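You operate a simulated robot arm through the tools that you are given. There is no shell and no other tool. Be economical: measure what you need, move in short steps, check, and stop when the job is done.

You run a simulated robot arm. Do the job below in one go: nothing can be reset, and whatever is moved stays where it is left.

## Task
Take the small block from the top of the workbench and leave it on the middle of the wooden table. Take the black hose end from the top of the workbench and leave it on the white cover. Put the green hose end from the top of the workbench on top of the silver bright tap knob. Turn the board knob to on. Take the silver nut and put it on the chipped tile. Take the grey roll from the shelf under the pipe bench and put it in the rd trough. Take the grey spool and leave it on the top of the steel stand. Press the right tap button two times. Put the chrome flush button on the grey tile. Shut the left clip flap. Put the brass fitting from the top of the workbench on the ledge of the pipe bench. Put the pipe loop on the top of the workbench away on the ledge of the pipe bench. Put the bottle labelled "cleaner" from the top of the workbench on top of the box there and the bottle labelled "sealer" on the ledge under the couplings. Do these in any order. Set down upright: black hose end, green hose end, grey roll, brass fitting, bottle.

Only the result counts: the job must be done as asked and must still hold three seconds after the hand-in. Knocking over, shifting, dropping, spilling or breaking anything else fails it. Lids that push on must go on centred and level and be pressed home; caps that screw on are set level and turned clockwise until they are tight.

## Robot
A 7-joint arm with a two-finger parallel gripper on a trunk, on a base that drives. Base frame: it is fixed to the floor where the robot stands at the start and does not move with it; the origin is under the middle of the robot, x ahead of it, y to its left, z up; the surface under the hand at the start is at about z = 0.85. Readings come in m, rad, newtons and seconds.
With the tool pointing down near the work surface it reaches from about 0.26 to 0.6 m from the robot's upright axis, wherever it stands. Its first joint turns from -2.897 to 2.897 rad. Places, roughly: black hose end (5x4x7 cm) [0.3, 0, 0.9]; board knob [0.5, -1.4, 0.9]; bottle [0.5, -0.5, 1]; box [0.5, -0.75, 1]; brass fitting (4x4x7 cm) [0.4, -1.9, 0.9]; bright tap knob (5x5x7 cm) [0.6, -0.4, 0.9]; chipped tile (10x10x1 cm) [-2, 2.7, 0.7]; chrome flush button (7x7x4 cm) [-0.5, 2.8, 0.4]; green hose end (5x4x7 cm) [0.4, -1, 0.9]; grey roll (7x7x9 cm) [0.8, 1.6, 0.5]; grey spool (5x5x5 cm) [0.7, 1.3, 0.4]; grey tile (10x10x1 cm) [-2.3, 2.7, 0.7]; ledge of the pipe bench (146x12 cm) [0.64, 1.08, 0.8]; ledge under the couplings (60x24 cm) [0.74, 0.66, 0.8]; left clip flap [0.8, 0.9, 1.3]; middle of the wooden table (17x17 cm) [-1.92, 2.92, 0.74]; pipe loop (14x4x10 cm) [0.5, -2, 0.9]; right tap button [-2.8, 3.1, 0.9]; silver nut (5x4x2 cm) [0.3, -1.5, 0.9]; small block (3x3x2 cm) [0.7, 0.2, 0.9]; top of the steel stand [-4.3, 1.1, 0.8]; trough (25x20 cm) [0.8, 1.1, 0.8]; white cover (15x15x2 cm) [-1.8, 2.7, 0.7]. Payload 3.4 kg.
Tool frame: the origin (TCP) lies between the finger pads and is the grasp point; the fingertips stand 0.03 m ahead of it; z points along the fingers, y is the line along which they close. The gripper opens to 0.094 m. The fingers are 0.028 m wide and 0.01 m thick; the gripper's body (0.05 by 0.096 m) begins 0.055 m behind the TCP.
Orientation is told as [roll, pitch, yaw] about the base's x, y, z axes, in that order, counted from this pose: with the fingers straight down and closing along the base's y, the tool's x points along the base's -x, its y along +y and its z along -z.

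## Interface
- The arm moves only by the tool jog_arm. Its argument "plan" is a list of rows, each an object (a shift or turn left out is 0, a gripper value left out holds the last) with "linear": the shift along the base's x, y, z in units of 25 mm (1.0 is 25 mm), a list of three; "delta_rot": the turn, a rotation vector about the base's x, y, z in units of 4 degrees (1.0 is 4 degrees), a list of three; "grip": the gripper command, from -1 (shut) to 1 (fully open), values between in proportion. In form: [{"linear": [tx, ty, tz], "delta_rot": [rx, ry, rz], "grip": grip}, ...]. A call has 1 to 10 rows; each row shifts and turns the commanded pose from where the row before left it. A call with a number of a shift or a turn outside -1 to 1 is refused whole. Rows are played at 5 a second. More than 0.05 m and 0.15 rad between two rows, or a gripper value outside its range, and nothing of the call is played. Where a pose cannot be reached the arm comes as near as it can. A force on the tool above 40 N (or 10 N above the force at the start of the call, whichever is more), or a blocked arm, ends the call early, and 0.2 s more pass. The fingers move at their own pace (about 0.072 m/s each) and stop on an object; they squeeze with about 38 N. The grip force told is the motor's: it shows also when the fingers shut on nothing. Time passes only in rows, and 0.2 s behind the last, so rows that do not move let the fingers close. The reply holds the time, the measured pose of the TCP, the force on the tool along the base axes, the opening and the grip force, in the units named above and with some noise, with the torque about the TCP (base axes, N m) and any sound that the robot's microphone picked up.
- Cameras (640 x 400 px; columns grow to the right, rows downward): "scene" is now at [0.0206, 0.1276, 1.5365]; the picture's right is [-0.27, -0.96, 0.00], its down [-0.67, 0.19, -0.72] and it looks along [0.70, -0.19, -0.69] (base axes); focal length 268 px, centre (320, 200). "wrist" rides on the gripper at [0.076, 0.014, -0.103] in the tool frame; the picture's right is [-0.18, 0.98, 0.00], its down [-0.75, -0.14, -0.64] and it looks along [-0.63, -0.12, 0.77] (tool axes); focal length 243 px, centre (320, 200). There is no depth. A picture from a camera that has moved, and an enlarged one, comes with that camera's place and axes in the base frame and with its lens.
- snapshot(camera): a new picture of that camera. No time passes.
- lift_body(by): slides the trunk up (or, below 0, down) by that many m; the arm and the scene camera ride with it, the base frame stays. It gives what a move gives, with no picture.
- steer(legs): drives the robot by 1 to 6 legs, each [ahead, left, turn to the left] in m, m and rad, along the robot's own axes; the way and the turn of a leg run together, so that a leg with both is an arc; at most 1.5 m and 3.142 rad a leg. The arm and the cameras ride along, it lands a little off, and it stops where it bumps. It gives what a move gives.
- pan_tilt(pan, tilt): turns the head with the scene camera to pan (to the left, within 2.705 rad either way) and tilt (down, from -0.506 to 1.204), counted from straight ahead of the robot. It gives what a move gives.
- enlarge(camera, box): a new picture of the part [left, top, right, bottom] of that camera's present view, enlarged. No time passes.
- close_job(): hands the job in; it is judged then, once.

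Go step by step. Nothing tells you exact positions but the pictures and the camera data: compare them with the known pose of the tool, close in by small moves and look again before you grip or let go. The budget is 577 turns and 360 pictures, counting those below and the enlarged ones. Unless the task says otherwise, let go and move clear before handing in, and close with one line.

The tools are called as name(argument=value, ...) on one line, values as JSON. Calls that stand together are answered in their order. jog_arm: Moves the arm, as the interface text tells. Its arguments: {"type":"object","properties":{"plan":{"type":"array"}},"required":["plan"]} The other tools are called the same way: lift_body (by) slides the trunk up or down; steer (legs) drives the base; pan_tilt (pan, tilt) turns the head that bears the scene camera; snapshot (camera) takes a picture; enlarge (camera, box) takes an enlarged picture of a part of a camera's view; close_job () hands the job in.

At the start:

```text
time_s: 0.0
ee_pos: [0.2586, -0.1798, 1.2333]
tool_rot: [-0.003, 0.0, 0.002]
contact_force: [1.2, -0.1, 0.9]
moment: [0.0, 0.01, 0.01]
grip_width: 0.0941
finger_force: 0.1
trunk travel left (down, up): [-0.2, 0.186]
robot x, y, heading: [0.0007, 0.0027, -0.005]
head pan, tilt: [-0.272, 0.764]
```

scene: 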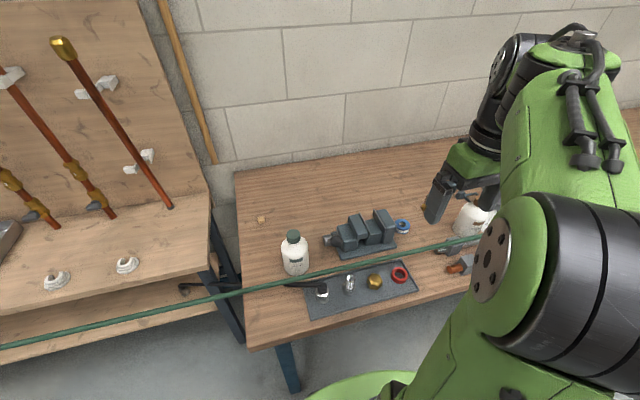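
wrist: 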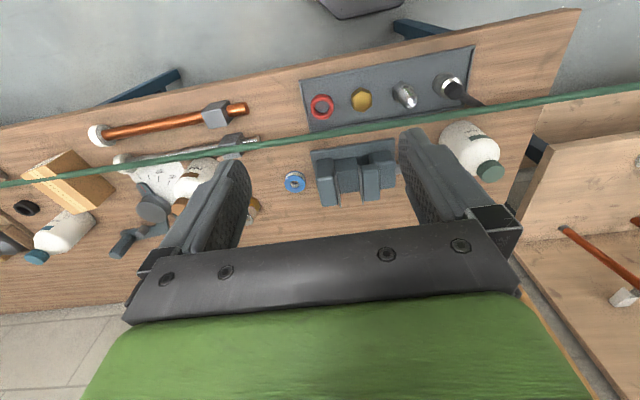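

I see the workbench ahead with a mat, bottles and a vise, and a green line strung across the view. I will look around with the head to survey things first.

pan_tilt(pan=-0.9, tilt=0.6)

snapshot(camera="scene")

pan_tilt(pan=0.6, tilt=0.5)

snapshot(camera="scene")

pan_tilt(pan=1.5, tilt=0.4)

snapshot(camera="scene")

pan_tilt(pan=2.5, tilt=0.3)

snapshot(camera="scene")

```text
time_s: 1.0
ee_pos: [0.2581, -0.18, 1.2323]
tool_rot: [-0.003, -0.001, 0.002]
contact_force: [0.7, -0.1, -0.4]
moment: [0.0, 0.0, 0.01]
grip_width: 0.0941
finger_force: 0.0
trunk travel left (down, up): [-0.2, 0.186]
robot x, y, heading: [-0.0005, -0.0032, 0.001]
head pan, tilt: [-0.901, 0.6]
```

```text
357 pictures are left
camera scene: at [-0.0036, 0.0805, 1.5505], right [-0.78, -0.62, 0.0], down [-0.35, 0.44, -0.82], along [0.51, -0.65, -0.57], focal length 268 px, centre (320, 200)
```

scene: 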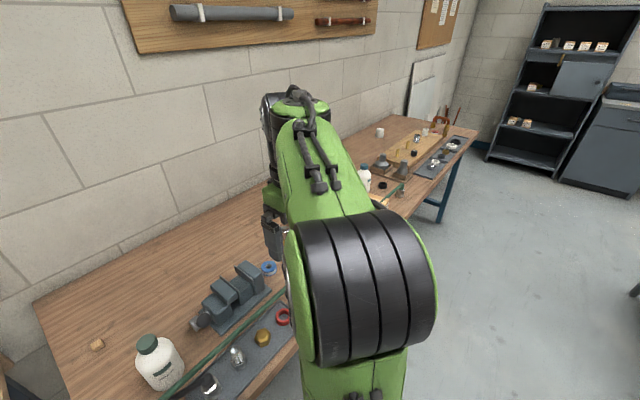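

```text
time_s: 2.6
ee_pos: [0.2577, -0.1792, 1.2318]
tool_rot: [-0.003, 0.0, -0.001]
contact_force: [0.2, -0.7, -0.8]
moment: [-0.02, -0.03, 0.0]
grip_width: 0.0941
finger_force: 0.0
trunk travel left (down, up): [-0.2, 0.186]
robot x, y, heading: [-0.0015, 0.0023, 0.001]
head pan, tilt: [0.6, 0.499]
```

```text
356 pictures are left
camera scene: at [0.0165, 0.2011, 1.5596], right [0.56, -0.83, 0.0], down [-0.4, -0.27, -0.88], along [0.72, 0.5, -0.48], focal length 268 px, centre (320, 200)
```

scene: 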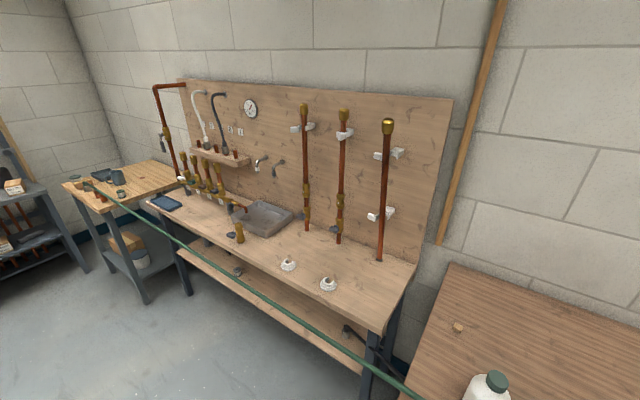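

```text
time_s: 3.8
ee_pos: [0.2578, -0.18, 1.2322]
tool_rot: [-0.001, -0.001, 0.001]
contact_force: [0.3, 0.6, 0.1]
moment: [0.04, 0.01, 0.01]
grip_width: 0.0939
finger_force: 0.1
trunk travel left (down, up): [-0.2, 0.186]
robot x, y, heading: [0.0004, 0.0027, 0.002]
head pan, tilt: [1.499, 0.4]
```

```text
355 pictures are left
camera scene: at [-0.0519, 0.2421, 1.5687], right [1.0, -0.07, 0.0], down [-0.03, -0.39, -0.92], along [0.07, 0.92, -0.39], focal length 268 px, centre (320, 200)
```

scene: 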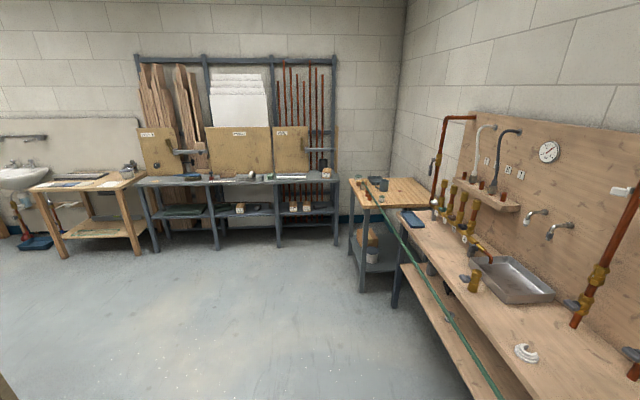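

```text
time_s: 5.1
ee_pos: [0.2573, -0.18, 1.2311]
tool_rot: [-0.001, -0.001, -0.001]
contact_force: [-0.4, -0.2, -0.6]
moment: [0.0, -0.05, 0.0]
grip_width: 0.094
finger_force: 0.1
trunk travel left (down, up): [-0.2, 0.186]
robot x, y, heading: [-0.0003, -0.0021, -0.002]
head pan, tilt: [2.499, 0.3]
```

```text
354 pictures are left
camera scene: at [-0.1333, 0.2057, 1.578], right [0.6, 0.8, 0.0], down [0.24, -0.18, -0.96], along [-0.76, 0.57, -0.3], focal length 268 px, centre (320, 200)
```

scene: 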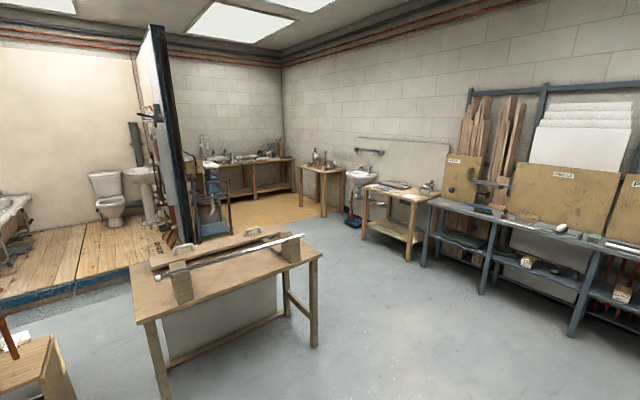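

The green line looks like a hose running from the green hose end at about y = -1 over to the steel table. I'll enlarge parts of the views to identify the objects.

pan_tilt(pan=-0.27, tilt=0.76)

enlarge(camera="scene", box=[230, 200, 430, 325])

enlarge(camera="wrist", box=[0, 60, 280, 290])

enlarge(camera="wrist", box=[280, 40, 560, 220])

```text
time_s: 7.5
ee_pos: [0.2581, -0.1792, 1.232]
tool_rot: [-0.002, 0.001, -0.001]
contact_force: [-0.6, -0.6, 0.1]
moment: [0.01, -0.01, -0.04]
grip_width: 0.0939
finger_force: 0.1
trunk travel left (down, up): [-0.2, 0.186]
robot x, y, heading: [0.0002, 0.0018, 0.001]
head pan, tilt: [-0.271, 0.759]
```

```text
3.20 times, centred on (330, 262) of scene
camera zoom: at [0.0209, 0.1277, 1.5369], right [-0.27, -0.96, 0.0], down [-0.66, 0.18, -0.73], along [0.7, -0.19, -0.69], focal length 858 px, centre (288, 0)
```

zoom: 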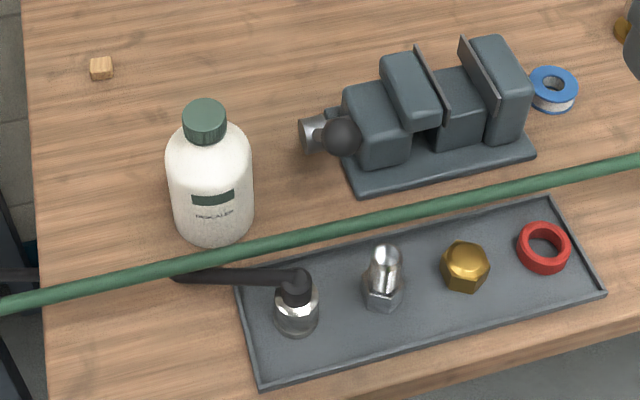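

```text
1.74 times, centred on (140, 175) of wrist
camera zoom: at [0.1817, -0.1665, 1.3345], right [0.18, 0.98, 0.0], down [0.75, -0.14, 0.64], along [0.63, -0.12, -0.77], focal length 422 px, centre (633, 244)
```

zoom: 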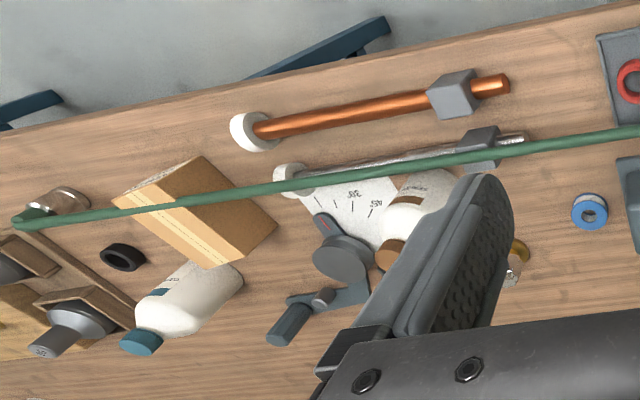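

```text
2.22 times, centred on (420, 130) of wrist
camera zoom: at [0.1817, -0.1665, 1.3345], right [0.18, 0.98, 0.0], down [0.75, -0.14, 0.64], along [0.63, -0.12, -0.77], focal length 539 px, centre (98, 356)
```

zoom: 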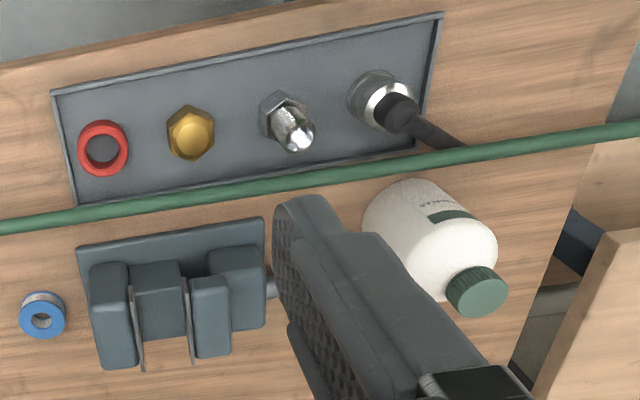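

I can see three bottles (green, brown and teal caps). I'll drive right about 0.7 m and look closely at the middle of the bench.

steer(legs=[[0, -0.7, 0]])

pan_tilt(pan=0.3, tilt=0.8)

snapshot(camera="scene")

snapshot(camera="wrist")

```text
time_s: 11.4
ee_pos: [0.255, -0.8876, 1.2312]
tool_rot: [0.0, 0.0, -0.004]
contact_force: [0.3, -0.1, -0.3]
moment: [0.03, 0.01, 0.01]
grip_width: 0.0939
finger_force: 0.1
trunk travel left (down, up): [-0.2, 0.186]
robot x, y, heading: [0.0036, -0.7108, -0.007]
head pan, tilt: [-0.271, 0.759]
```

```text
time_s: 12.4
ee_pos: [0.2571, -0.8871, 1.2319]
tool_rot: [-0.002, 0.001, -0.004]
contact_force: [-0.2, -0.6, 0.6]
moment: [0.02, 0.0, 0.01]
grip_width: 0.0939
finger_force: 0.1
trunk travel left (down, up): [-0.2, 0.186]
robot x, y, heading: [0.0012, -0.7075, 0.003]
head pan, tilt: [0.3, 0.799]
```

```text
350 pictures are left
camera scene: at [0.018, -0.5326, 1.5337], right [0.29, -0.96, 0.0], down [-0.69, -0.21, -0.7], along [0.67, 0.2, -0.72], focal length 268 px, centre (320, 200)
```

scene: 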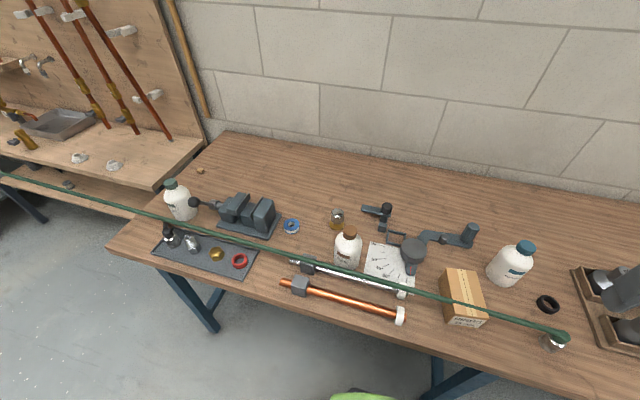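

```text
349 pictures are left
camera wrist: at [0.1802, -0.8731, 1.3345], right [0.19, 0.98, 0.0], down [0.75, -0.14, 0.64], along [0.63, -0.12, -0.77], focal length 243 px, centre (320, 200)
```

wrist: 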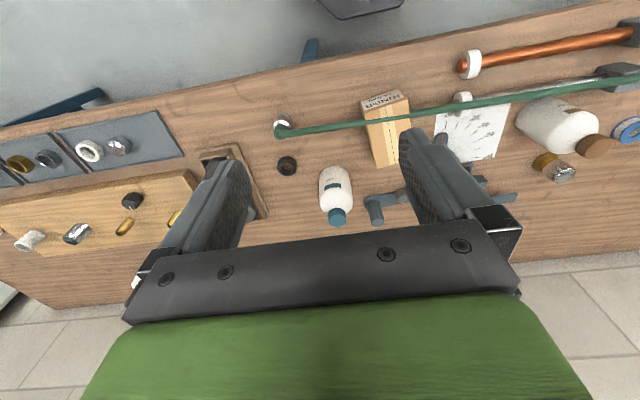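

enlarge(camera="scene", box=[310, 190, 440, 300])

enlarge(camera="scene", box=[430, 220, 600, 360])

enlarge(camera="scene", box=[130, 150, 310, 290])

enlarge(camera="wrist", box=[250, 50, 420, 240])

```text
3.64 times, centred on (375, 245) of scene
camera zoom: at [0.018, -0.5326, 1.5337], right [0.29, -0.96, 0.0], down [-0.69, -0.21, -0.7], along [0.67, 0.2, -0.72], focal length 975 px, centre (120, 36)
```

zoom: 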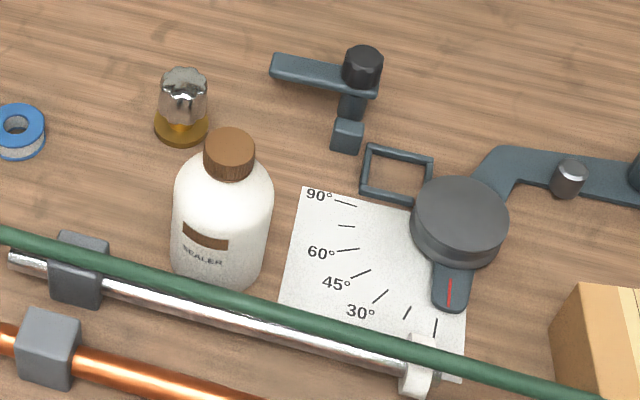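

```text
2.86 times, centred on (515, 290) of scene
camera zoom: at [0.018, -0.5326, 1.5337], right [0.29, -0.96, 0.0], down [-0.69, -0.21, -0.7], along [0.67, 0.2, -0.72], focal length 766 px, centre (-237, -57)
```

zoom: 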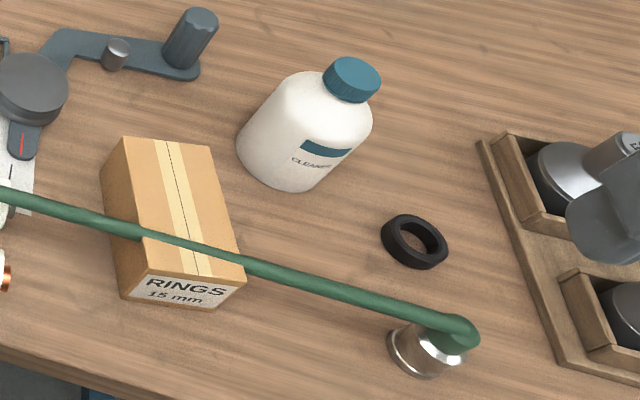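

```text
2.86 times, centred on (220, 220) of scene
camera zoom: at [0.018, -0.5326, 1.5337], right [0.29, -0.96, 0.0], down [-0.69, -0.21, -0.7], along [0.67, 0.2, -0.72], focal length 766 px, centre (606, 143)
```

zoom: 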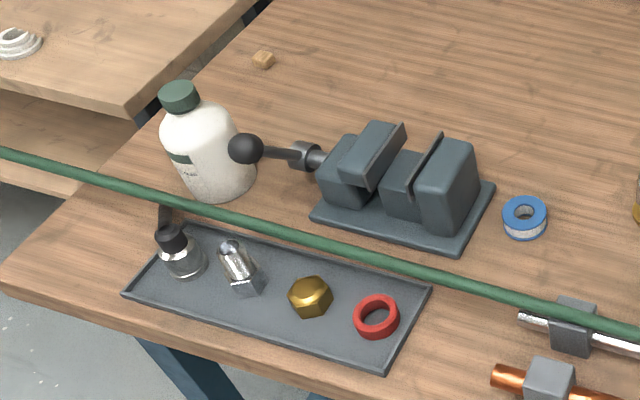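

```text
2.11 times, centred on (335, 145) of wrist
camera zoom: at [0.1802, -0.8731, 1.3345], right [0.19, 0.98, 0.0], down [0.75, -0.14, 0.64], along [0.63, -0.12, -0.77], focal length 511 px, centre (288, 316)
```

zoom: 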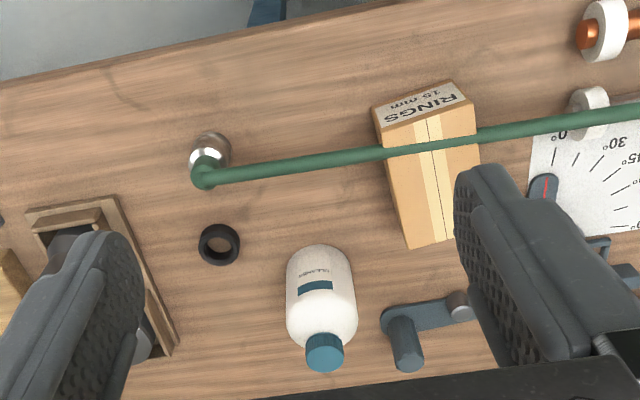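

The labels are readable: brown cap is "sealer", teal cap is "cleaner", and the silver tap knob with brass base stands behind the sealer. I'll take the sealer bottle first by its cap, estimated at (0.449, -0.487) with cap top at z≈0.99.

jog_arm(plan=[{"linear": [0.96, 1, 0], "grip": 1}, {"linear": [0.96, 1, 0]}, {"linear": [0.96, 1, 0]}, {"linear": [0.96, 1, 0]}, {"linear": [0.96, 1, 0]}, {"linear": [0.96, 1, 0]}, {"linear": [0.96, 1, 0]}, {"linear": [0.96, 1, 0]}])

jog_arm(plan=[{"linear": [0, 1, -0.7]}, {"linear": [0, 1, -0.7]}, {"linear": [0, 1, -0.7]}, {"linear": [0, 1, -0.7]}, {"linear": [0, 1, -0.7]}, {"linear": [0, 1, -0.7]}, {"linear": [0, 1, -0.7]}, {"linear": [0, 1, -0.7]}])

snapshot(camera="wrist")

snapshot(camera="scene")

```text
time_s: 14.2
ee_pos: [0.4499, -0.6854, 1.2301]
tool_rot: [-0.002, 0.001, -0.004]
contact_force: [0.5, 0.0, 1.0]
moment: [-0.01, 0.04, -0.03]
grip_width: 0.0939
finger_force: 0.1
trunk travel left (down, up): [-0.2, 0.186]
robot x, y, heading: [0.0008, -0.7056, -0.006]
head pan, tilt: [0.3, 0.799]
```

```text
time_s: 16.0
ee_pos: [0.449, -0.4845, 1.0916]
tool_rot: [-0.001, 0.001, -0.003]
contact_force: [0.5, -0.4, 0.4]
moment: [0.01, 0.02, -0.02]
grip_width: 0.094
finger_force: 0.1
trunk travel left (down, up): [-0.2, 0.186]
robot x, y, heading: [-0.0022, -0.7089, -0.005]
head pan, tilt: [0.3, 0.799]
```

```text
344 pictures are left
camera wrist: at [0.3727, -0.4717, 1.1938], right [0.19, 0.98, 0.0], down [0.75, -0.14, 0.64], along [0.63, -0.12, -0.77], focal length 243 px, centre (320, 200)
```

wrist: 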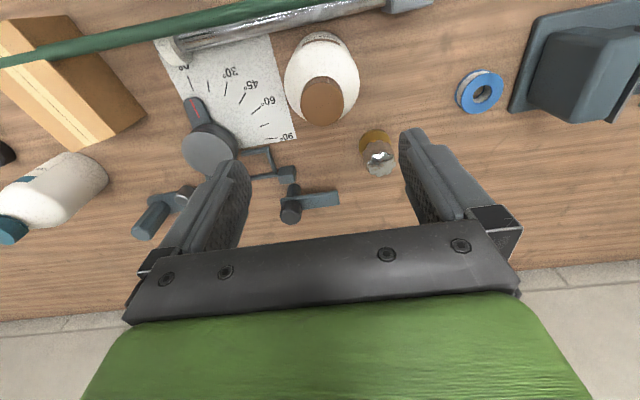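

```text
343 pictures are left
camera scene: at [0.0184, -0.5315, 1.5335], right [0.29, -0.96, 0.0], down [-0.69, -0.21, -0.7], along [0.67, 0.2, -0.72], focal length 268 px, centre (320, 200)
```

scene: 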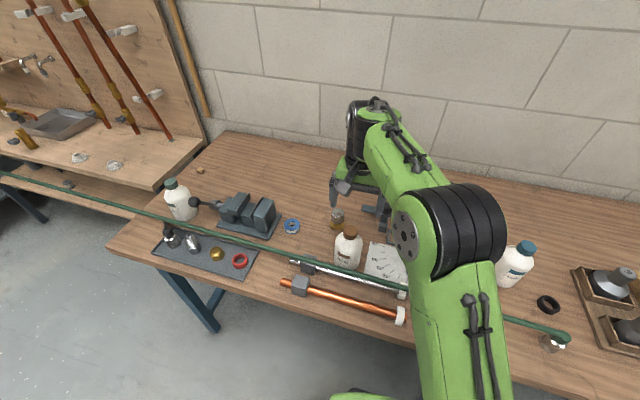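

The cap sits slightly nearer than my tool. I'll enlarge to refine its location.

enlarge(camera="wrist", box=[260, 20, 440, 200])

enlarge(camera="scene", box=[300, 160, 420, 280])

```text
2.22 times, centred on (350, 110) of wrist
camera zoom: at [0.3727, -0.4717, 1.1938], right [0.19, 0.98, 0.0], down [0.75, -0.14, 0.64], along [0.63, -0.12, -0.77], focal length 539 px, centre (253, 400)
```

zoom: 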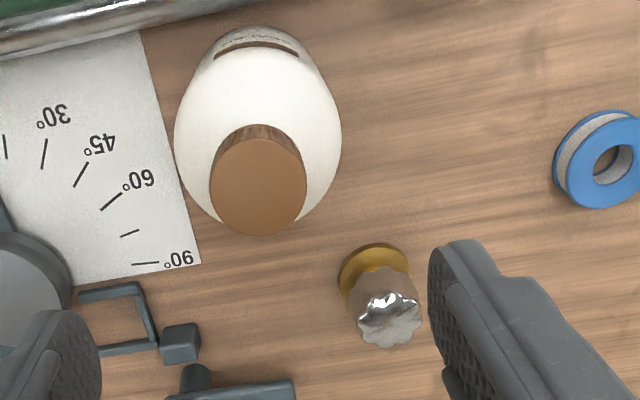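

```text
3.33 times, centred on (360, 220) of scene
camera zoom: at [0.0184, -0.5315, 1.5335], right [0.29, -0.96, 0.0], down [-0.69, -0.21, -0.7], along [0.67, 0.2, -0.72], focal length 893 px, centre (187, 133)
```

zoom: 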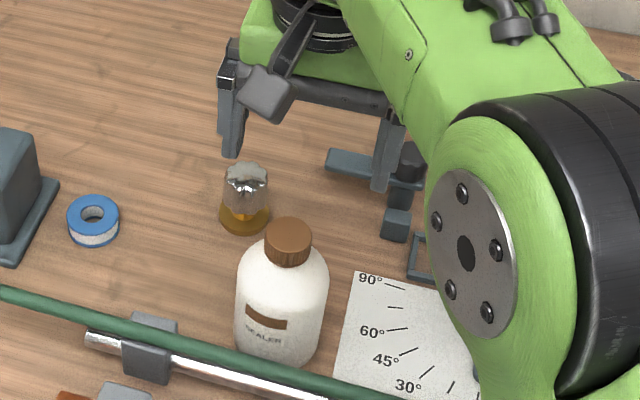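

jog_arm(plan=[{"linear": [-0.44, 0, 0]}, {"linear": [0, 0, -0.9]}, {"linear": [0, 0, -0.9]}, {"linear": [0, 0, -0.9]}, {"linear": [0, 0, -0.86]}, {}])

snapshot(camera="wrist")

enlarge(camera="scene", box=[300, 160, 420, 280])

```text
time_s: 17.4
ee_pos: [0.4374, -0.4861, 1.0027]
tool_rot: [-0.002, 0.001, -0.003]
contact_force: [0.4, -0.4, 0.1]
moment: [0.0, 0.01, 0.0]
grip_width: 0.0936
finger_force: 0.1
trunk travel left (down, up): [-0.2, 0.186]
robot x, y, heading: [-0.0041, -0.706, -0.004]
head pan, tilt: [0.3, 0.799]
```

```text
340 pictures are left
camera wrist: at [0.3612, -0.4729, 1.106], right [0.19, 0.98, 0.0], down [0.75, -0.14, 0.64], along [0.63, -0.12, -0.77], focal length 243 px, centre (320, 200)
```

wrist: 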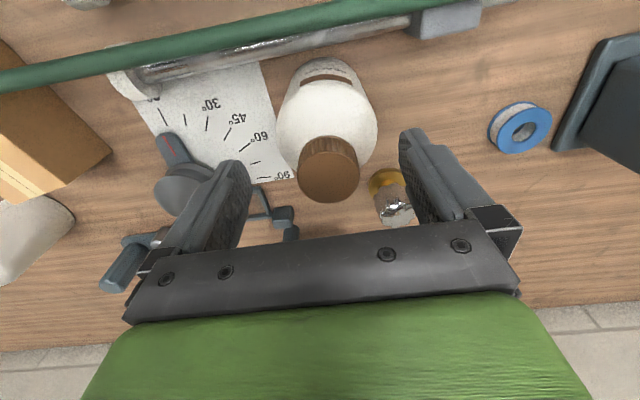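

```text
3.33 times, centred on (360, 220) of scene
camera zoom: at [0.0179, -0.5325, 1.5337], right [0.29, -0.96, 0.0], down [-0.69, -0.21, -0.7], along [0.67, 0.2, -0.72], focal length 893 px, centre (187, 133)
```

zoom: 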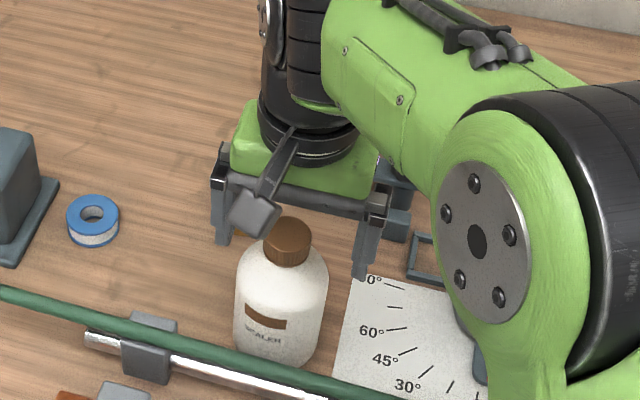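

jog_arm(plan=[{"linear": [0, 0.15, -0.1]}, {"grip": -1}, {}, {}, {}, {}])

```text
time_s: 18.8
ee_pos: [0.4375, -0.4812, 1.0016]
tool_rot: [-0.002, 0.0, -0.003]
contact_force: [0.2, 0.2, -0.3]
moment: [0.07, -0.05, -0.01]
grip_width: 0.0347
finger_force: 37.8
trunk travel left (down, up): [-0.2, 0.186]
robot x, y, heading: [0.0013, -0.7061, -0.006]
head pan, tilt: [0.3, 0.799]
```

jog_arm(plan=[{"linear": [0, 0, 1]}, {"linear": [0, 0, 1]}, {"linear": [0, 0, 1]}, {"linear": [0, 0, 1]}, {"linear": [0, 0, 1]}, {"linear": [0, 0, 1]}, {"linear": [0, 0, 1]}, {"linear": [0, 0, 1]}])

snapshot(camera="wrist")

snapshot(camera="scene")

```text
time_s: 20.6
ee_pos: [0.4383, -0.4817, 1.2]
tool_rot: [-0.001, 0.001, -0.003]
contact_force: [-1.2, -0.4, -4.3]
moment: [0.01, 0.01, -0.05]
grip_width: 0.035
finger_force: 37.7
trunk travel left (down, up): [-0.2, 0.186]
robot x, y, heading: [-0.0028, -0.7064, -0.005]
head pan, tilt: [0.3, 0.799]
```

```text
338 pictures are left
camera wrist: at [0.3622, -0.4684, 1.3023], right [0.19, 0.98, 0.0], down [0.75, -0.14, 0.64], along [0.63, -0.12, -0.77], focal length 243 px, centre (320, 200)
```

wrist: 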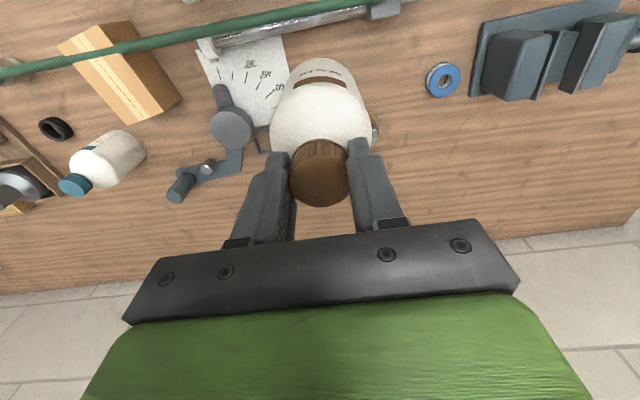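

```text
337 pictures are left
camera scene: at [0.0187, -0.5321, 1.5336], right [0.29, -0.96, 0.0], down [-0.69, -0.21, -0.7], along [0.67, 0.2, -0.72], focal length 268 px, centre (320, 200)
```

scene: 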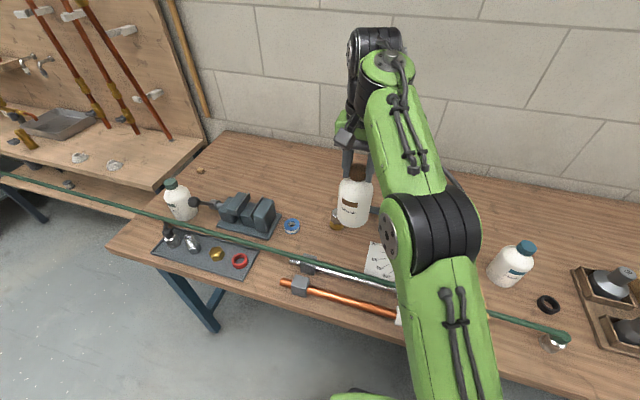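

The sealer is held. I'll raise it a bit and drive left to the pipe bench, then look there.

jog_arm(plan=[{"linear": [0, 0, 1]}, {"linear": [0, 0, 1]}])

steer(legs=[[0, 1.39, 0]])

pan_tilt(pan=0.15, tilt=0.7)

snapshot(camera="scene")

snapshot(camera="wrist")

```text
time_s: 21.2
ee_pos: [0.4376, -0.481, 1.2118]
tool_rot: [0.0, 0.0, -0.004]
contact_force: [0.0, 0.4, -3.8]
moment: [0.03, 0.0, -0.01]
grip_width: 0.0348
finger_force: 38.0
out of reach, approached as far as the arm can: row 1, 2
trunk travel left (down, up): [-0.2, 0.186]
robot x, y, heading: [0.0007, -0.7058, -0.006]
head pan, tilt: [0.3, 0.799]
```

```text
time_s: 28.1
ee_pos: [0.4406, 0.8992, 1.2112]
tool_rot: [-0.001, 0.0, -0.004]
contact_force: [0.6, 0.7, -4.3]
moment: [0.03, 0.01, 0.0]
grip_width: 0.0346
finger_force: 38.2
trunk travel left (down, up): [-0.2, 0.186]
robot x, y, heading: [0.0046, 0.6769, -0.004]
head pan, tilt: [0.3, 0.799]
```

```text
time_s: 28.8
ee_pos: [0.4409, 0.8993, 1.2121]
tool_rot: [-0.001, 0.001, -0.003]
contact_force: [0.8, -0.1, -3.0]
moment: [-0.01, -0.02, 0.01]
grip_width: 0.0346
finger_force: 38.3
trunk travel left (down, up): [-0.2, 0.186]
robot x, y, heading: [0.0018, 0.6736, -0.003]
head pan, tilt: [0.15, 0.7]
```

```text
336 pictures are left
camera scene: at [0.0283, 0.8377, 1.5418], right [0.15, -0.99, 0.0], down [-0.64, -0.1, -0.76], along [0.76, 0.11, -0.64], focal length 268 px, centre (320, 200)
```

scene: 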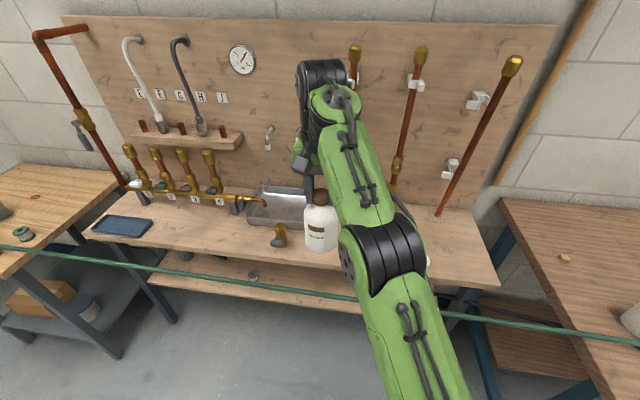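

```text
335 pictures are left
camera wrist: at [0.3649, 0.9128, 1.3146], right [0.19, 0.98, 0.0], down [0.75, -0.14, 0.64], along [0.63, -0.12, -0.77], focal length 243 px, centre (320, 200)
```

wrist: 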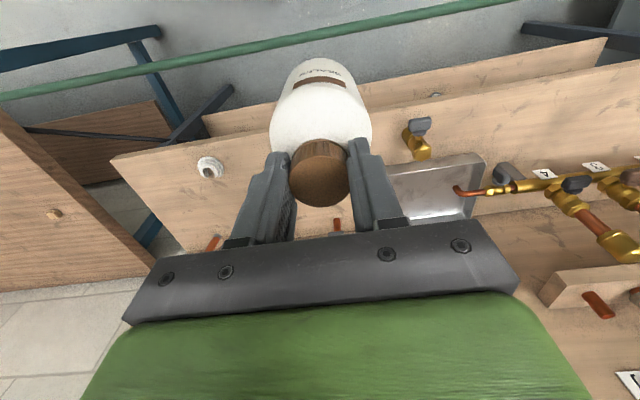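

steer(legs=[[0.17, 0, 0]])

jog_arm(plan=[{"linear": [0, -1, 0]}, {"linear": [0, -1, 0]}, {"linear": [0, -1, 0]}, {"linear": [0, -1, 0]}, {"linear": [0, -1, 0]}, {"linear": [0, -1, 0]}, {"linear": [0, -1, 0]}, {"linear": [0, -1, 0]}, {"linear": [0, -0.8, 0]}])

pan_tilt(pan=0.4, tilt=0.8)

snapshot(camera="scene")

snapshot(camera="wrist")

```text
time_s: 30.2
ee_pos: [0.6116, 0.8989, 1.2127]
tool_rot: [-0.002, 0.0, -0.003]
contact_force: [0.7, 0.1, -3.3]
moment: [0.0, -0.01, -0.02]
grip_width: 0.0344
finger_force: 38.3
trunk travel left (down, up): [-0.2, 0.186]
robot x, y, heading: [0.1717, 0.6719, -0.001]
head pan, tilt: [0.15, 0.7]
```

```text
time_s: 32.2
ee_pos: [0.6104, 0.6793, 1.2121]
tool_rot: [0.0, 0.0, 0.0]
contact_force: [0.2, 0.6, -5.0]
moment: [0.0, 0.02, 0.04]
grip_width: 0.0346
finger_force: 38.0
trunk travel left (down, up): [-0.2, 0.186]
robot x, y, heading: [0.1727, 0.6751, -0.002]
head pan, tilt: [0.15, 0.7]
```

```text
time_s: 33.0
ee_pos: [0.6099, 0.6793, 1.2127]
tool_rot: [-0.003, 0.003, -0.001]
contact_force: [-0.5, -0.2, -3.5]
moment: [-0.03, 0.0, -0.01]
grip_width: 0.0349
finger_force: 38.1
trunk travel left (down, up): [-0.2, 0.186]
robot x, y, heading: [0.1726, 0.6744, -0.001]
head pan, tilt: [0.4, 0.799]
```

```text
334 pictures are left
camera scene: at [0.1887, 0.8557, 1.5337], right [0.39, -0.92, 0.0], down [-0.66, -0.28, -0.7], along [0.64, 0.27, -0.72], focal length 268 px, centre (320, 200)
```

scene: 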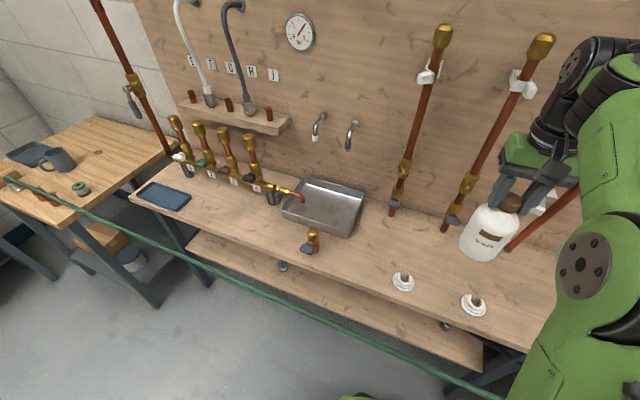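

```text
333 pictures are left
camera wrist: at [0.5344, 0.6927, 1.3145], right [0.19, 0.98, 0.0], down [0.75, -0.14, 0.64], along [0.63, -0.12, -0.77], focal length 243 px, centre (320, 200)
```

wrist: 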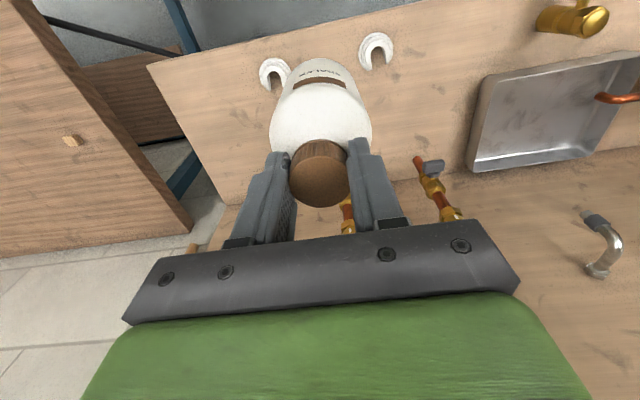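

The clips stand at (0.62,0.78) and (0.64,0.59), so the spot (0.735, 0.68) on the ledge is free. I'll move forward and lower.

jog_arm(plan=[{"linear": [1, 0, -0.5]}, {"linear": [1, 0, -0.5]}, {"linear": [1, 0, -0.5]}, {"linear": [1, 0, -0.5]}, {"linear": [1, 0, -0.5]}, {"linear": [0, 0, -1]}, {"linear": [0, 0, -1]}, {"linear": [0, 0, -1]}, {"linear": [0, 0, -1]}, {"linear": [0, 0, -1]}])

jog_arm(plan=[{"linear": [0, 0, -1]}, {"linear": [0, 0, -0.6]}, {}])

snapshot(camera="wrist")

snapshot(camera="scene")

```text
time_s: 35.2
ee_pos: [0.709, 0.6804, 1.0183]
tool_rot: [-0.002, 0.001, -0.003]
contact_force: [0.5, -0.3, -4.4]
moment: [0.0, 0.02, 0.02]
grip_width: 0.0351
finger_force: 37.9
out of reach, approached as far as the arm can: row 4, 5
trunk travel left (down, up): [-0.2, 0.186]
robot x, y, heading: [0.1738, 0.6744, -0.0]
head pan, tilt: [0.4, 0.799]
```

```text
time_s: 36.0
ee_pos: [0.7091, 0.6803, 0.9793]
tool_rot: [-0.003, 0.003, -0.002]
contact_force: [-0.5, -0.6, -4.1]
moment: [-0.01, 0.03, 0.0]
grip_width: 0.035
finger_force: 38.1
trunk travel left (down, up): [-0.2, 0.186]
robot x, y, heading: [0.1732, 0.6748, -0.004]
head pan, tilt: [0.4, 0.799]
```

```text
332 pictures are left
camera wrist: at [0.6332, 0.6934, 1.0816], right [0.19, 0.98, 0.0], down [0.75, -0.14, 0.64], along [0.63, -0.12, -0.77], focal length 243 px, centre (320, 200)
```

wrist: 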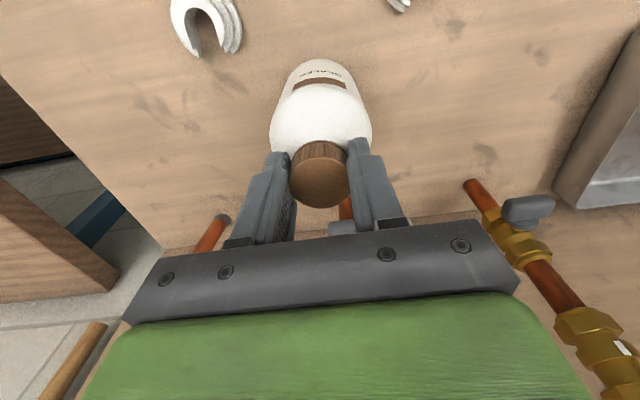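

```text
331 pictures are left
camera scene: at [0.1888, 0.8558, 1.5336], right [0.39, -0.92, 0.0], down [-0.66, -0.28, -0.7], along [0.64, 0.27, -0.72], focal length 268 px, centre (320, 200)
```

scene: 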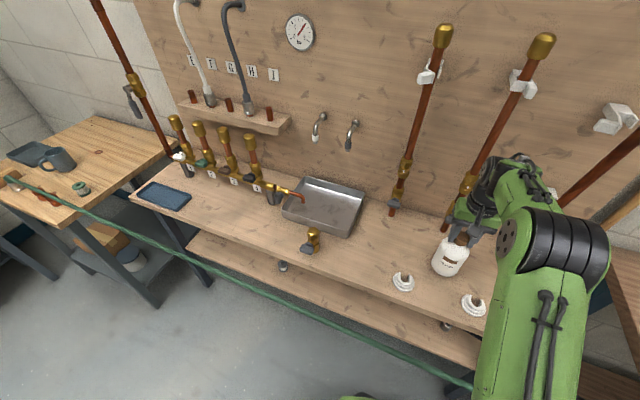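

jog_arm(plan=[{"linear": [0, 0, -0.4]}, {"linear": [0, 0, -0.4]}, {"linear": [0, 0, -0.2]}, {"linear": [0, 0, -0.1]}, {}])

```text
time_s: 37.2
ee_pos: [0.709, 0.6808, 0.951]
tool_rot: [-0.001, 0.001, -0.003]
contact_force: [0.0, 0.7, -4.5]
moment: [-0.01, 0.01, 0.01]
grip_width: 0.0348
finger_force: 37.8
trunk travel left (down, up): [-0.2, 0.186]
robot x, y, heading: [0.1729, 0.6725, 0.005]
head pan, tilt: [0.4, 0.799]
```

jog_arm(plan=[{"linear": [0, 0, -0.1]}, {"linear": [0, 0, -0.1]}, {}])

enlarge(camera="scene", box=[380, 200, 520, 320])

```text
time_s: 38.0
ee_pos: [0.7081, 0.6806, 0.9506]
tool_rot: [-0.001, -0.007, -0.002]
contact_force: [-0.1, 0.2, 25.9]
moment: [0.06, 0.56, 0.0]
grip_width: 0.0346
finger_force: 38.2
trunk travel left (down, up): [-0.2, 0.186]
robot x, y, heading: [0.1723, 0.6751, -0.0]
head pan, tilt: [0.4, 0.799]
```

```text
3.33 times, centred on (450, 260) of scene
camera zoom: at [0.1851, 0.8557, 1.5339], right [0.39, -0.92, 0.0], down [-0.66, -0.28, -0.7], along [0.64, 0.27, -0.72], focal length 893 px, centre (-113, 0)
```

zoom: 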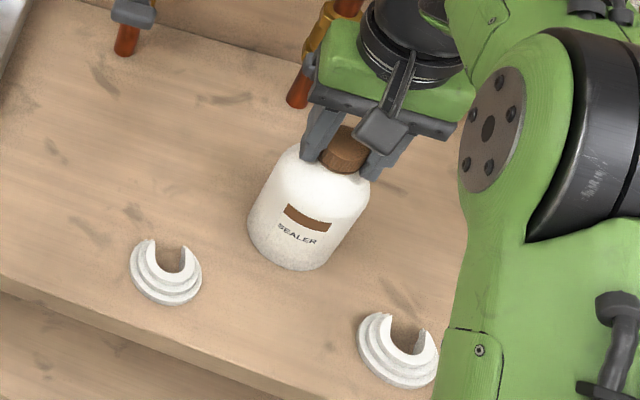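

jog_arm(plan=[{"linear": [0, 0, 0.12]}, {"grip": 0.2}, {}, {"grip": 1}, {}, {"linear": [0, 0, 0.5]}, {"linear": [0, 0, 1]}, {"linear": [0, 0, 1]}, {"linear": [0, 0, 1]}, {"linear": [0, 0, 1]}])

jog_arm(plan=[{"linear": [-1, 0, 1]}, {"linear": [-1, 0, 1]}, {"linear": [-1, 0, 1]}, {"linear": [-1, 0, 1]}, {"linear": [-1, 0, 1]}, {"linear": [-1, 0, 1]}])

snapshot(camera="scene")

```text
time_s: 40.2
ee_pos: [0.7091, 0.6811, 1.0643]
tool_rot: [-0.003, -0.001, -0.002]
contact_force: [-0.5, 0.1, -0.6]
moment: [-0.01, 0.01, -0.03]
grip_width: 0.0939
finger_force: 0.0
trunk travel left (down, up): [-0.2, 0.186]
robot x, y, heading: [0.1721, 0.6749, -0.002]
head pan, tilt: [0.4, 0.799]
```

```text
time_s: 41.6
ee_pos: [0.556, 0.6789, 1.2131]
tool_rot: [-0.001, 0.0, 0.0]
contact_force: [0.5, -0.6, 0.0]
moment: [-0.02, -0.04, 0.0]
grip_width: 0.0942
finger_force: 0.0
trunk travel left (down, up): [-0.2, 0.186]
robot x, y, heading: [0.1727, 0.6739, -0.003]
head pan, tilt: [0.4, 0.799]
```

```text
329 pictures are left
camera scene: at [0.1869, 0.8558, 1.5337], right [0.39, -0.92, 0.0], down [-0.66, -0.28, -0.7], along [0.64, 0.27, -0.72], focal length 268 px, centre (320, 200)
```

scene: 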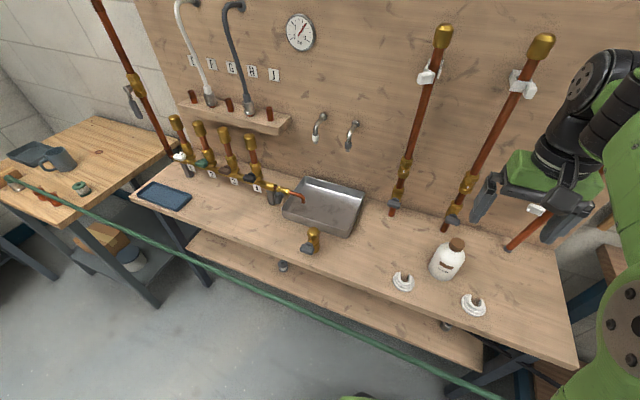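

The sealer stands on the ledge. While I'm here I look at the left clip with the flap, and the pipe bench items.

pan_tilt(pan=0.2, tilt=0.3)

enlarge(camera="scene", box=[220, 120, 420, 245])

snapshot(camera="scene")

```text
time_s: 42.5
ee_pos: [0.5591, 0.6805, 1.2131]
tool_rot: [-0.003, 0.0, -0.001]
contact_force: [-0.7, 0.0, -0.1]
moment: [-0.01, -0.03, -0.01]
grip_width: 0.0941
finger_force: 0.0
trunk travel left (down, up): [-0.2, 0.186]
robot x, y, heading: [0.1686, 0.6754, -0.005]
head pan, tilt: [0.201, 0.3]
```

```text
3.20 times, centred on (320, 182) of scene
camera zoom: at [0.2053, 0.8431, 1.5779], right [0.2, -0.98, 0.0], down [-0.29, -0.06, -0.95], along [0.94, 0.19, -0.3], focal length 858 px, centre (320, 256)
```

zoom: 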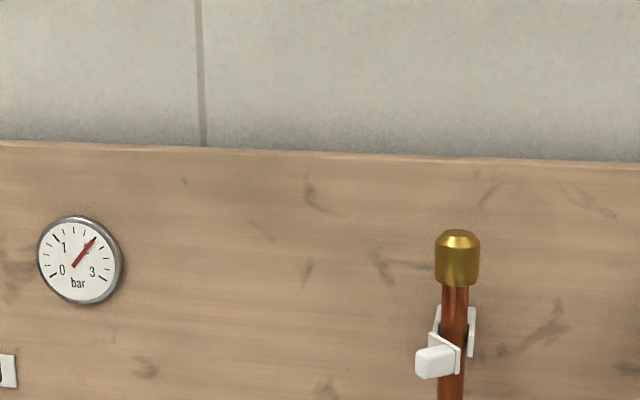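

```text
327 pictures are left
camera scene: at [0.2053, 0.8431, 1.5779], right [0.2, -0.98, 0.0], down [-0.29, -0.06, -0.95], along [0.94, 0.19, -0.3], focal length 268 px, centre (320, 200)
```

scene: 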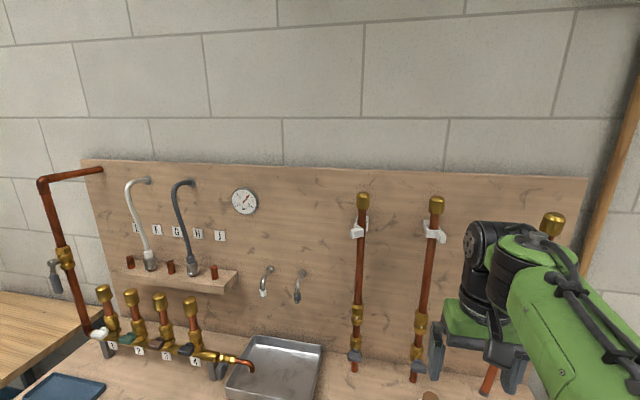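

pan_tilt(pan=0.0, tilt=0.35)

enlarge(camera="scene", box=[270, 150, 370, 250])

enlarge(camera="scene", box=[350, 150, 450, 250])

```text
time_s: 43.3
ee_pos: [0.5581, 0.68, 1.213]
tool_rot: [-0.003, 0.0, 0.0]
contact_force: [-0.5, 0.2, -0.1]
moment: [-0.02, 0.02, -0.03]
grip_width: 0.0938
finger_force: 0.0
trunk travel left (down, up): [-0.2, 0.186]
robot x, y, heading: [0.1724, 0.6741, -0.003]
head pan, tilt: [0.0, 0.351]
```

```text
4.00 times, centred on (320, 200) of scene
camera zoom: at [0.2069, 0.8245, 1.5733], right [0.0, -1.0, 0.0], down [-0.34, 0.0, -0.94], along [0.94, 0.0, -0.34], focal length 1072 px, centre (320, 200)
```

zoom: 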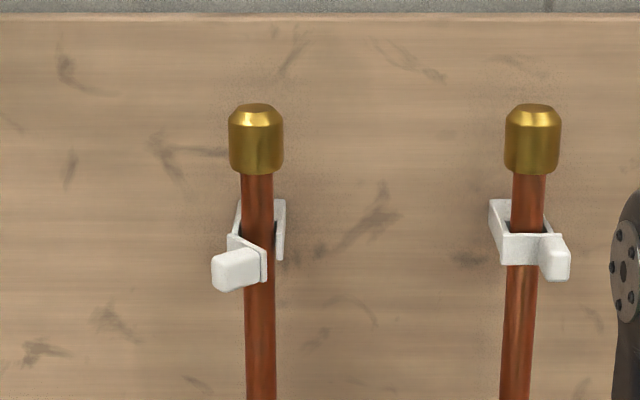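

```text
4.00 times, centred on (400, 200) of scene
camera zoom: at [0.2069, 0.8245, 1.5733], right [0.0, -1.0, 0.0], down [-0.34, 0.0, -0.94], along [0.94, 0.0, -0.34], focal length 1072 px, centre (0, 200)
```

zoom: 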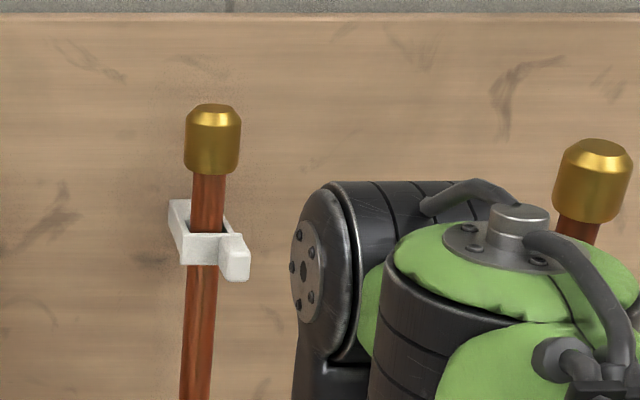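

The right clips are closed and the left clip's flap swings out, hinged on its left. I zoom further to get its geometry.

enlarge(camera="scene", box=[280, 190, 330, 230])

enlarge(camera="scene", box=[350, 190, 400, 230])

```text
10.00 times, centred on (305, 210) of scene
camera zoom: at [0.2069, 0.8245, 1.5733], right [0.0, -1.0, 0.0], down [-0.34, 0.0, -0.94], along [0.94, 0.0, -0.34], focal length 2680 px, centre (470, 100)
```

zoom: 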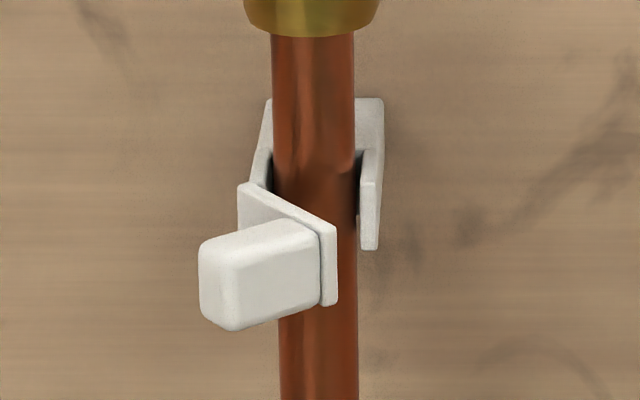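

```text
10.00 times, centred on (375, 210) of scene
camera zoom: at [0.2069, 0.8245, 1.5733], right [0.0, -1.0, 0.0], down [-0.34, 0.0, -0.94], along [0.94, 0.0, -0.34], focal length 2680 px, centre (-230, 100)
```

zoom: 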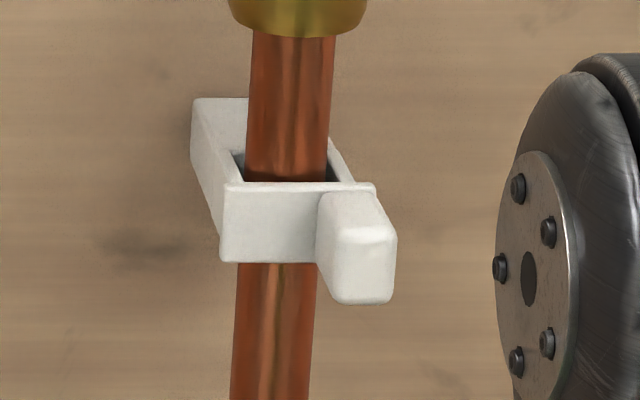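

The flap is open about 50°, with hinge near (0.87, 0.885, 1.30) and the tab tip near (0.83, 0.89). I'll come closer, lift the trunk, shut the fingers and tilt the tool forward to push the tab round.

steer(legs=[[0.09, 0, 0]])

lift_body(by=0.1)

jog_arm(plan=[{"linear": [0, 1, 0], "delta_rot": [0, -1, 0], "grip": -1}, {"linear": [0, 1, 0], "delta_rot": [0, -1, 0]}, {"linear": [0, 1, 0], "delta_rot": [0, -1, 0]}, {"linear": [0, 1, 0], "delta_rot": [0, -1, 0]}, {"linear": [0, 1, 0], "delta_rot": [0, -1, 0]}, {"linear": [0, 1, 0], "delta_rot": [0, -1, 0]}, {"linear": [0, 1, 0], "delta_rot": [0, -1, 0]}, {"linear": [0, 1, 0], "delta_rot": [0, -1, 0]}, {"linear": [0, 1, 0], "delta_rot": [0, -1, 0]}, {"linear": [0, 1, 0], "delta_rot": [0, -1, 0]}])

jog_arm(plan=[{"delta_rot": [0, -1, 0]}, {"delta_rot": [0, -1, 0]}, {"delta_rot": [0, -1, 0]}, {"delta_rot": [0, -1, 0]}, {"delta_rot": [0, -1, 0]}])

snapshot(camera="scene")

snapshot(camera="wrist")

```text
time_s: 44.4
ee_pos: [0.6502, 0.6786, 1.211]
tool_rot: [-0.001, 0.002, -0.002]
contact_force: [0.7, 0.5, 0.4]
moment: [-0.01, 0.07, -0.03]
grip_width: 0.0941
finger_force: 0.0
trunk travel left (down, up): [-0.2, 0.186]
robot x, y, heading: [0.2604, 0.6739, 0.001]
head pan, tilt: [0.0, 0.351]
```

```text
time_s: 45.7
ee_pos: [0.6486, 0.6809, 1.313]
tool_rot: [-0.001, -0.001, -0.001]
contact_force: [0.0, 0.3, -0.4]
moment: [0.03, -0.07, 0.0]
grip_width: 0.094
finger_force: 0.0
trunk travel left (down, up): [-0.3, 0.086]
robot x, y, heading: [0.2609, 0.6748, 0.0]
head pan, tilt: [0.0, 0.351]
```

```text
time_s: 47.9
ee_pos: [0.6473, 0.9318, 1.3123]
tool_rot: [0.0, -0.7, -0.002]
contact_force: [0.2, -0.4, 0.0]
moment: [0.0, 0.01, -0.02]
grip_width: 0.0
finger_force: 32.8
trunk travel left (down, up): [-0.3, 0.086]
robot x, y, heading: [0.2647, 0.6749, -0.004]
head pan, tilt: [0.0, 0.351]
```

```text
time_s: 49.1
ee_pos: [0.6484, 0.9318, 1.3121]
tool_rot: [0.002, -1.05, -0.004]
contact_force: [0.1, -0.1, 0.0]
moment: [-0.01, 0.02, -0.01]
grip_width: 0.0002
finger_force: 32.8
trunk travel left (down, up): [-0.3, 0.086]
robot x, y, heading: [0.2593, 0.6738, -0.005]
head pan, tilt: [0.0, 0.351]
```

```text
322 pictures are left
camera scene: at [0.2973, 0.8244, 1.6728], right [0.0, -1.0, 0.0], down [-0.34, 0.0, -0.94], along [0.94, 0.0, -0.34], focal length 268 px, centre (320, 200)
```

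scene: 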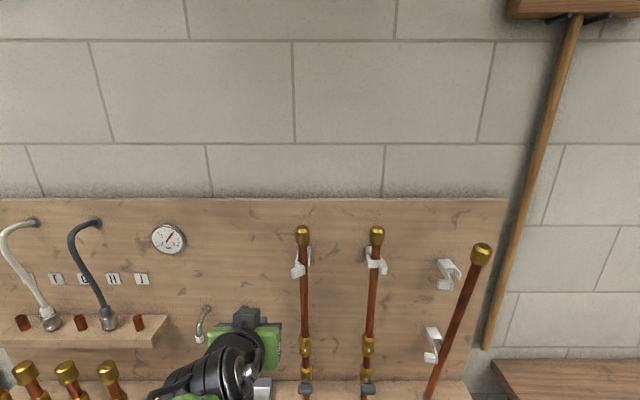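

```text
321 pictures are left
camera wrist: at [0.522, 0.9437, 1.2973], right [0.09, 0.98, 0.16], down [-0.18, -0.14, 0.97], along [0.98, -0.12, 0.16], focal length 243 px, centre (320, 200)
```

wrist: 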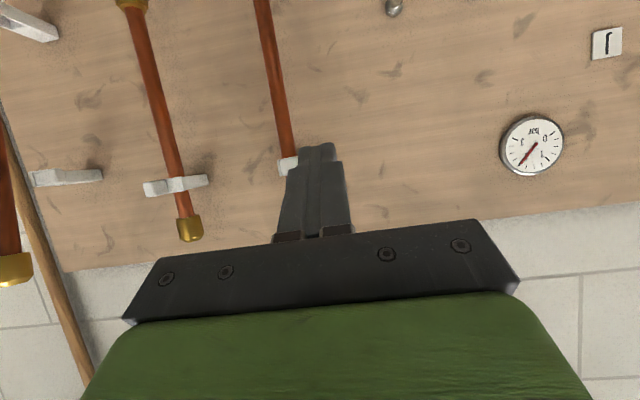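

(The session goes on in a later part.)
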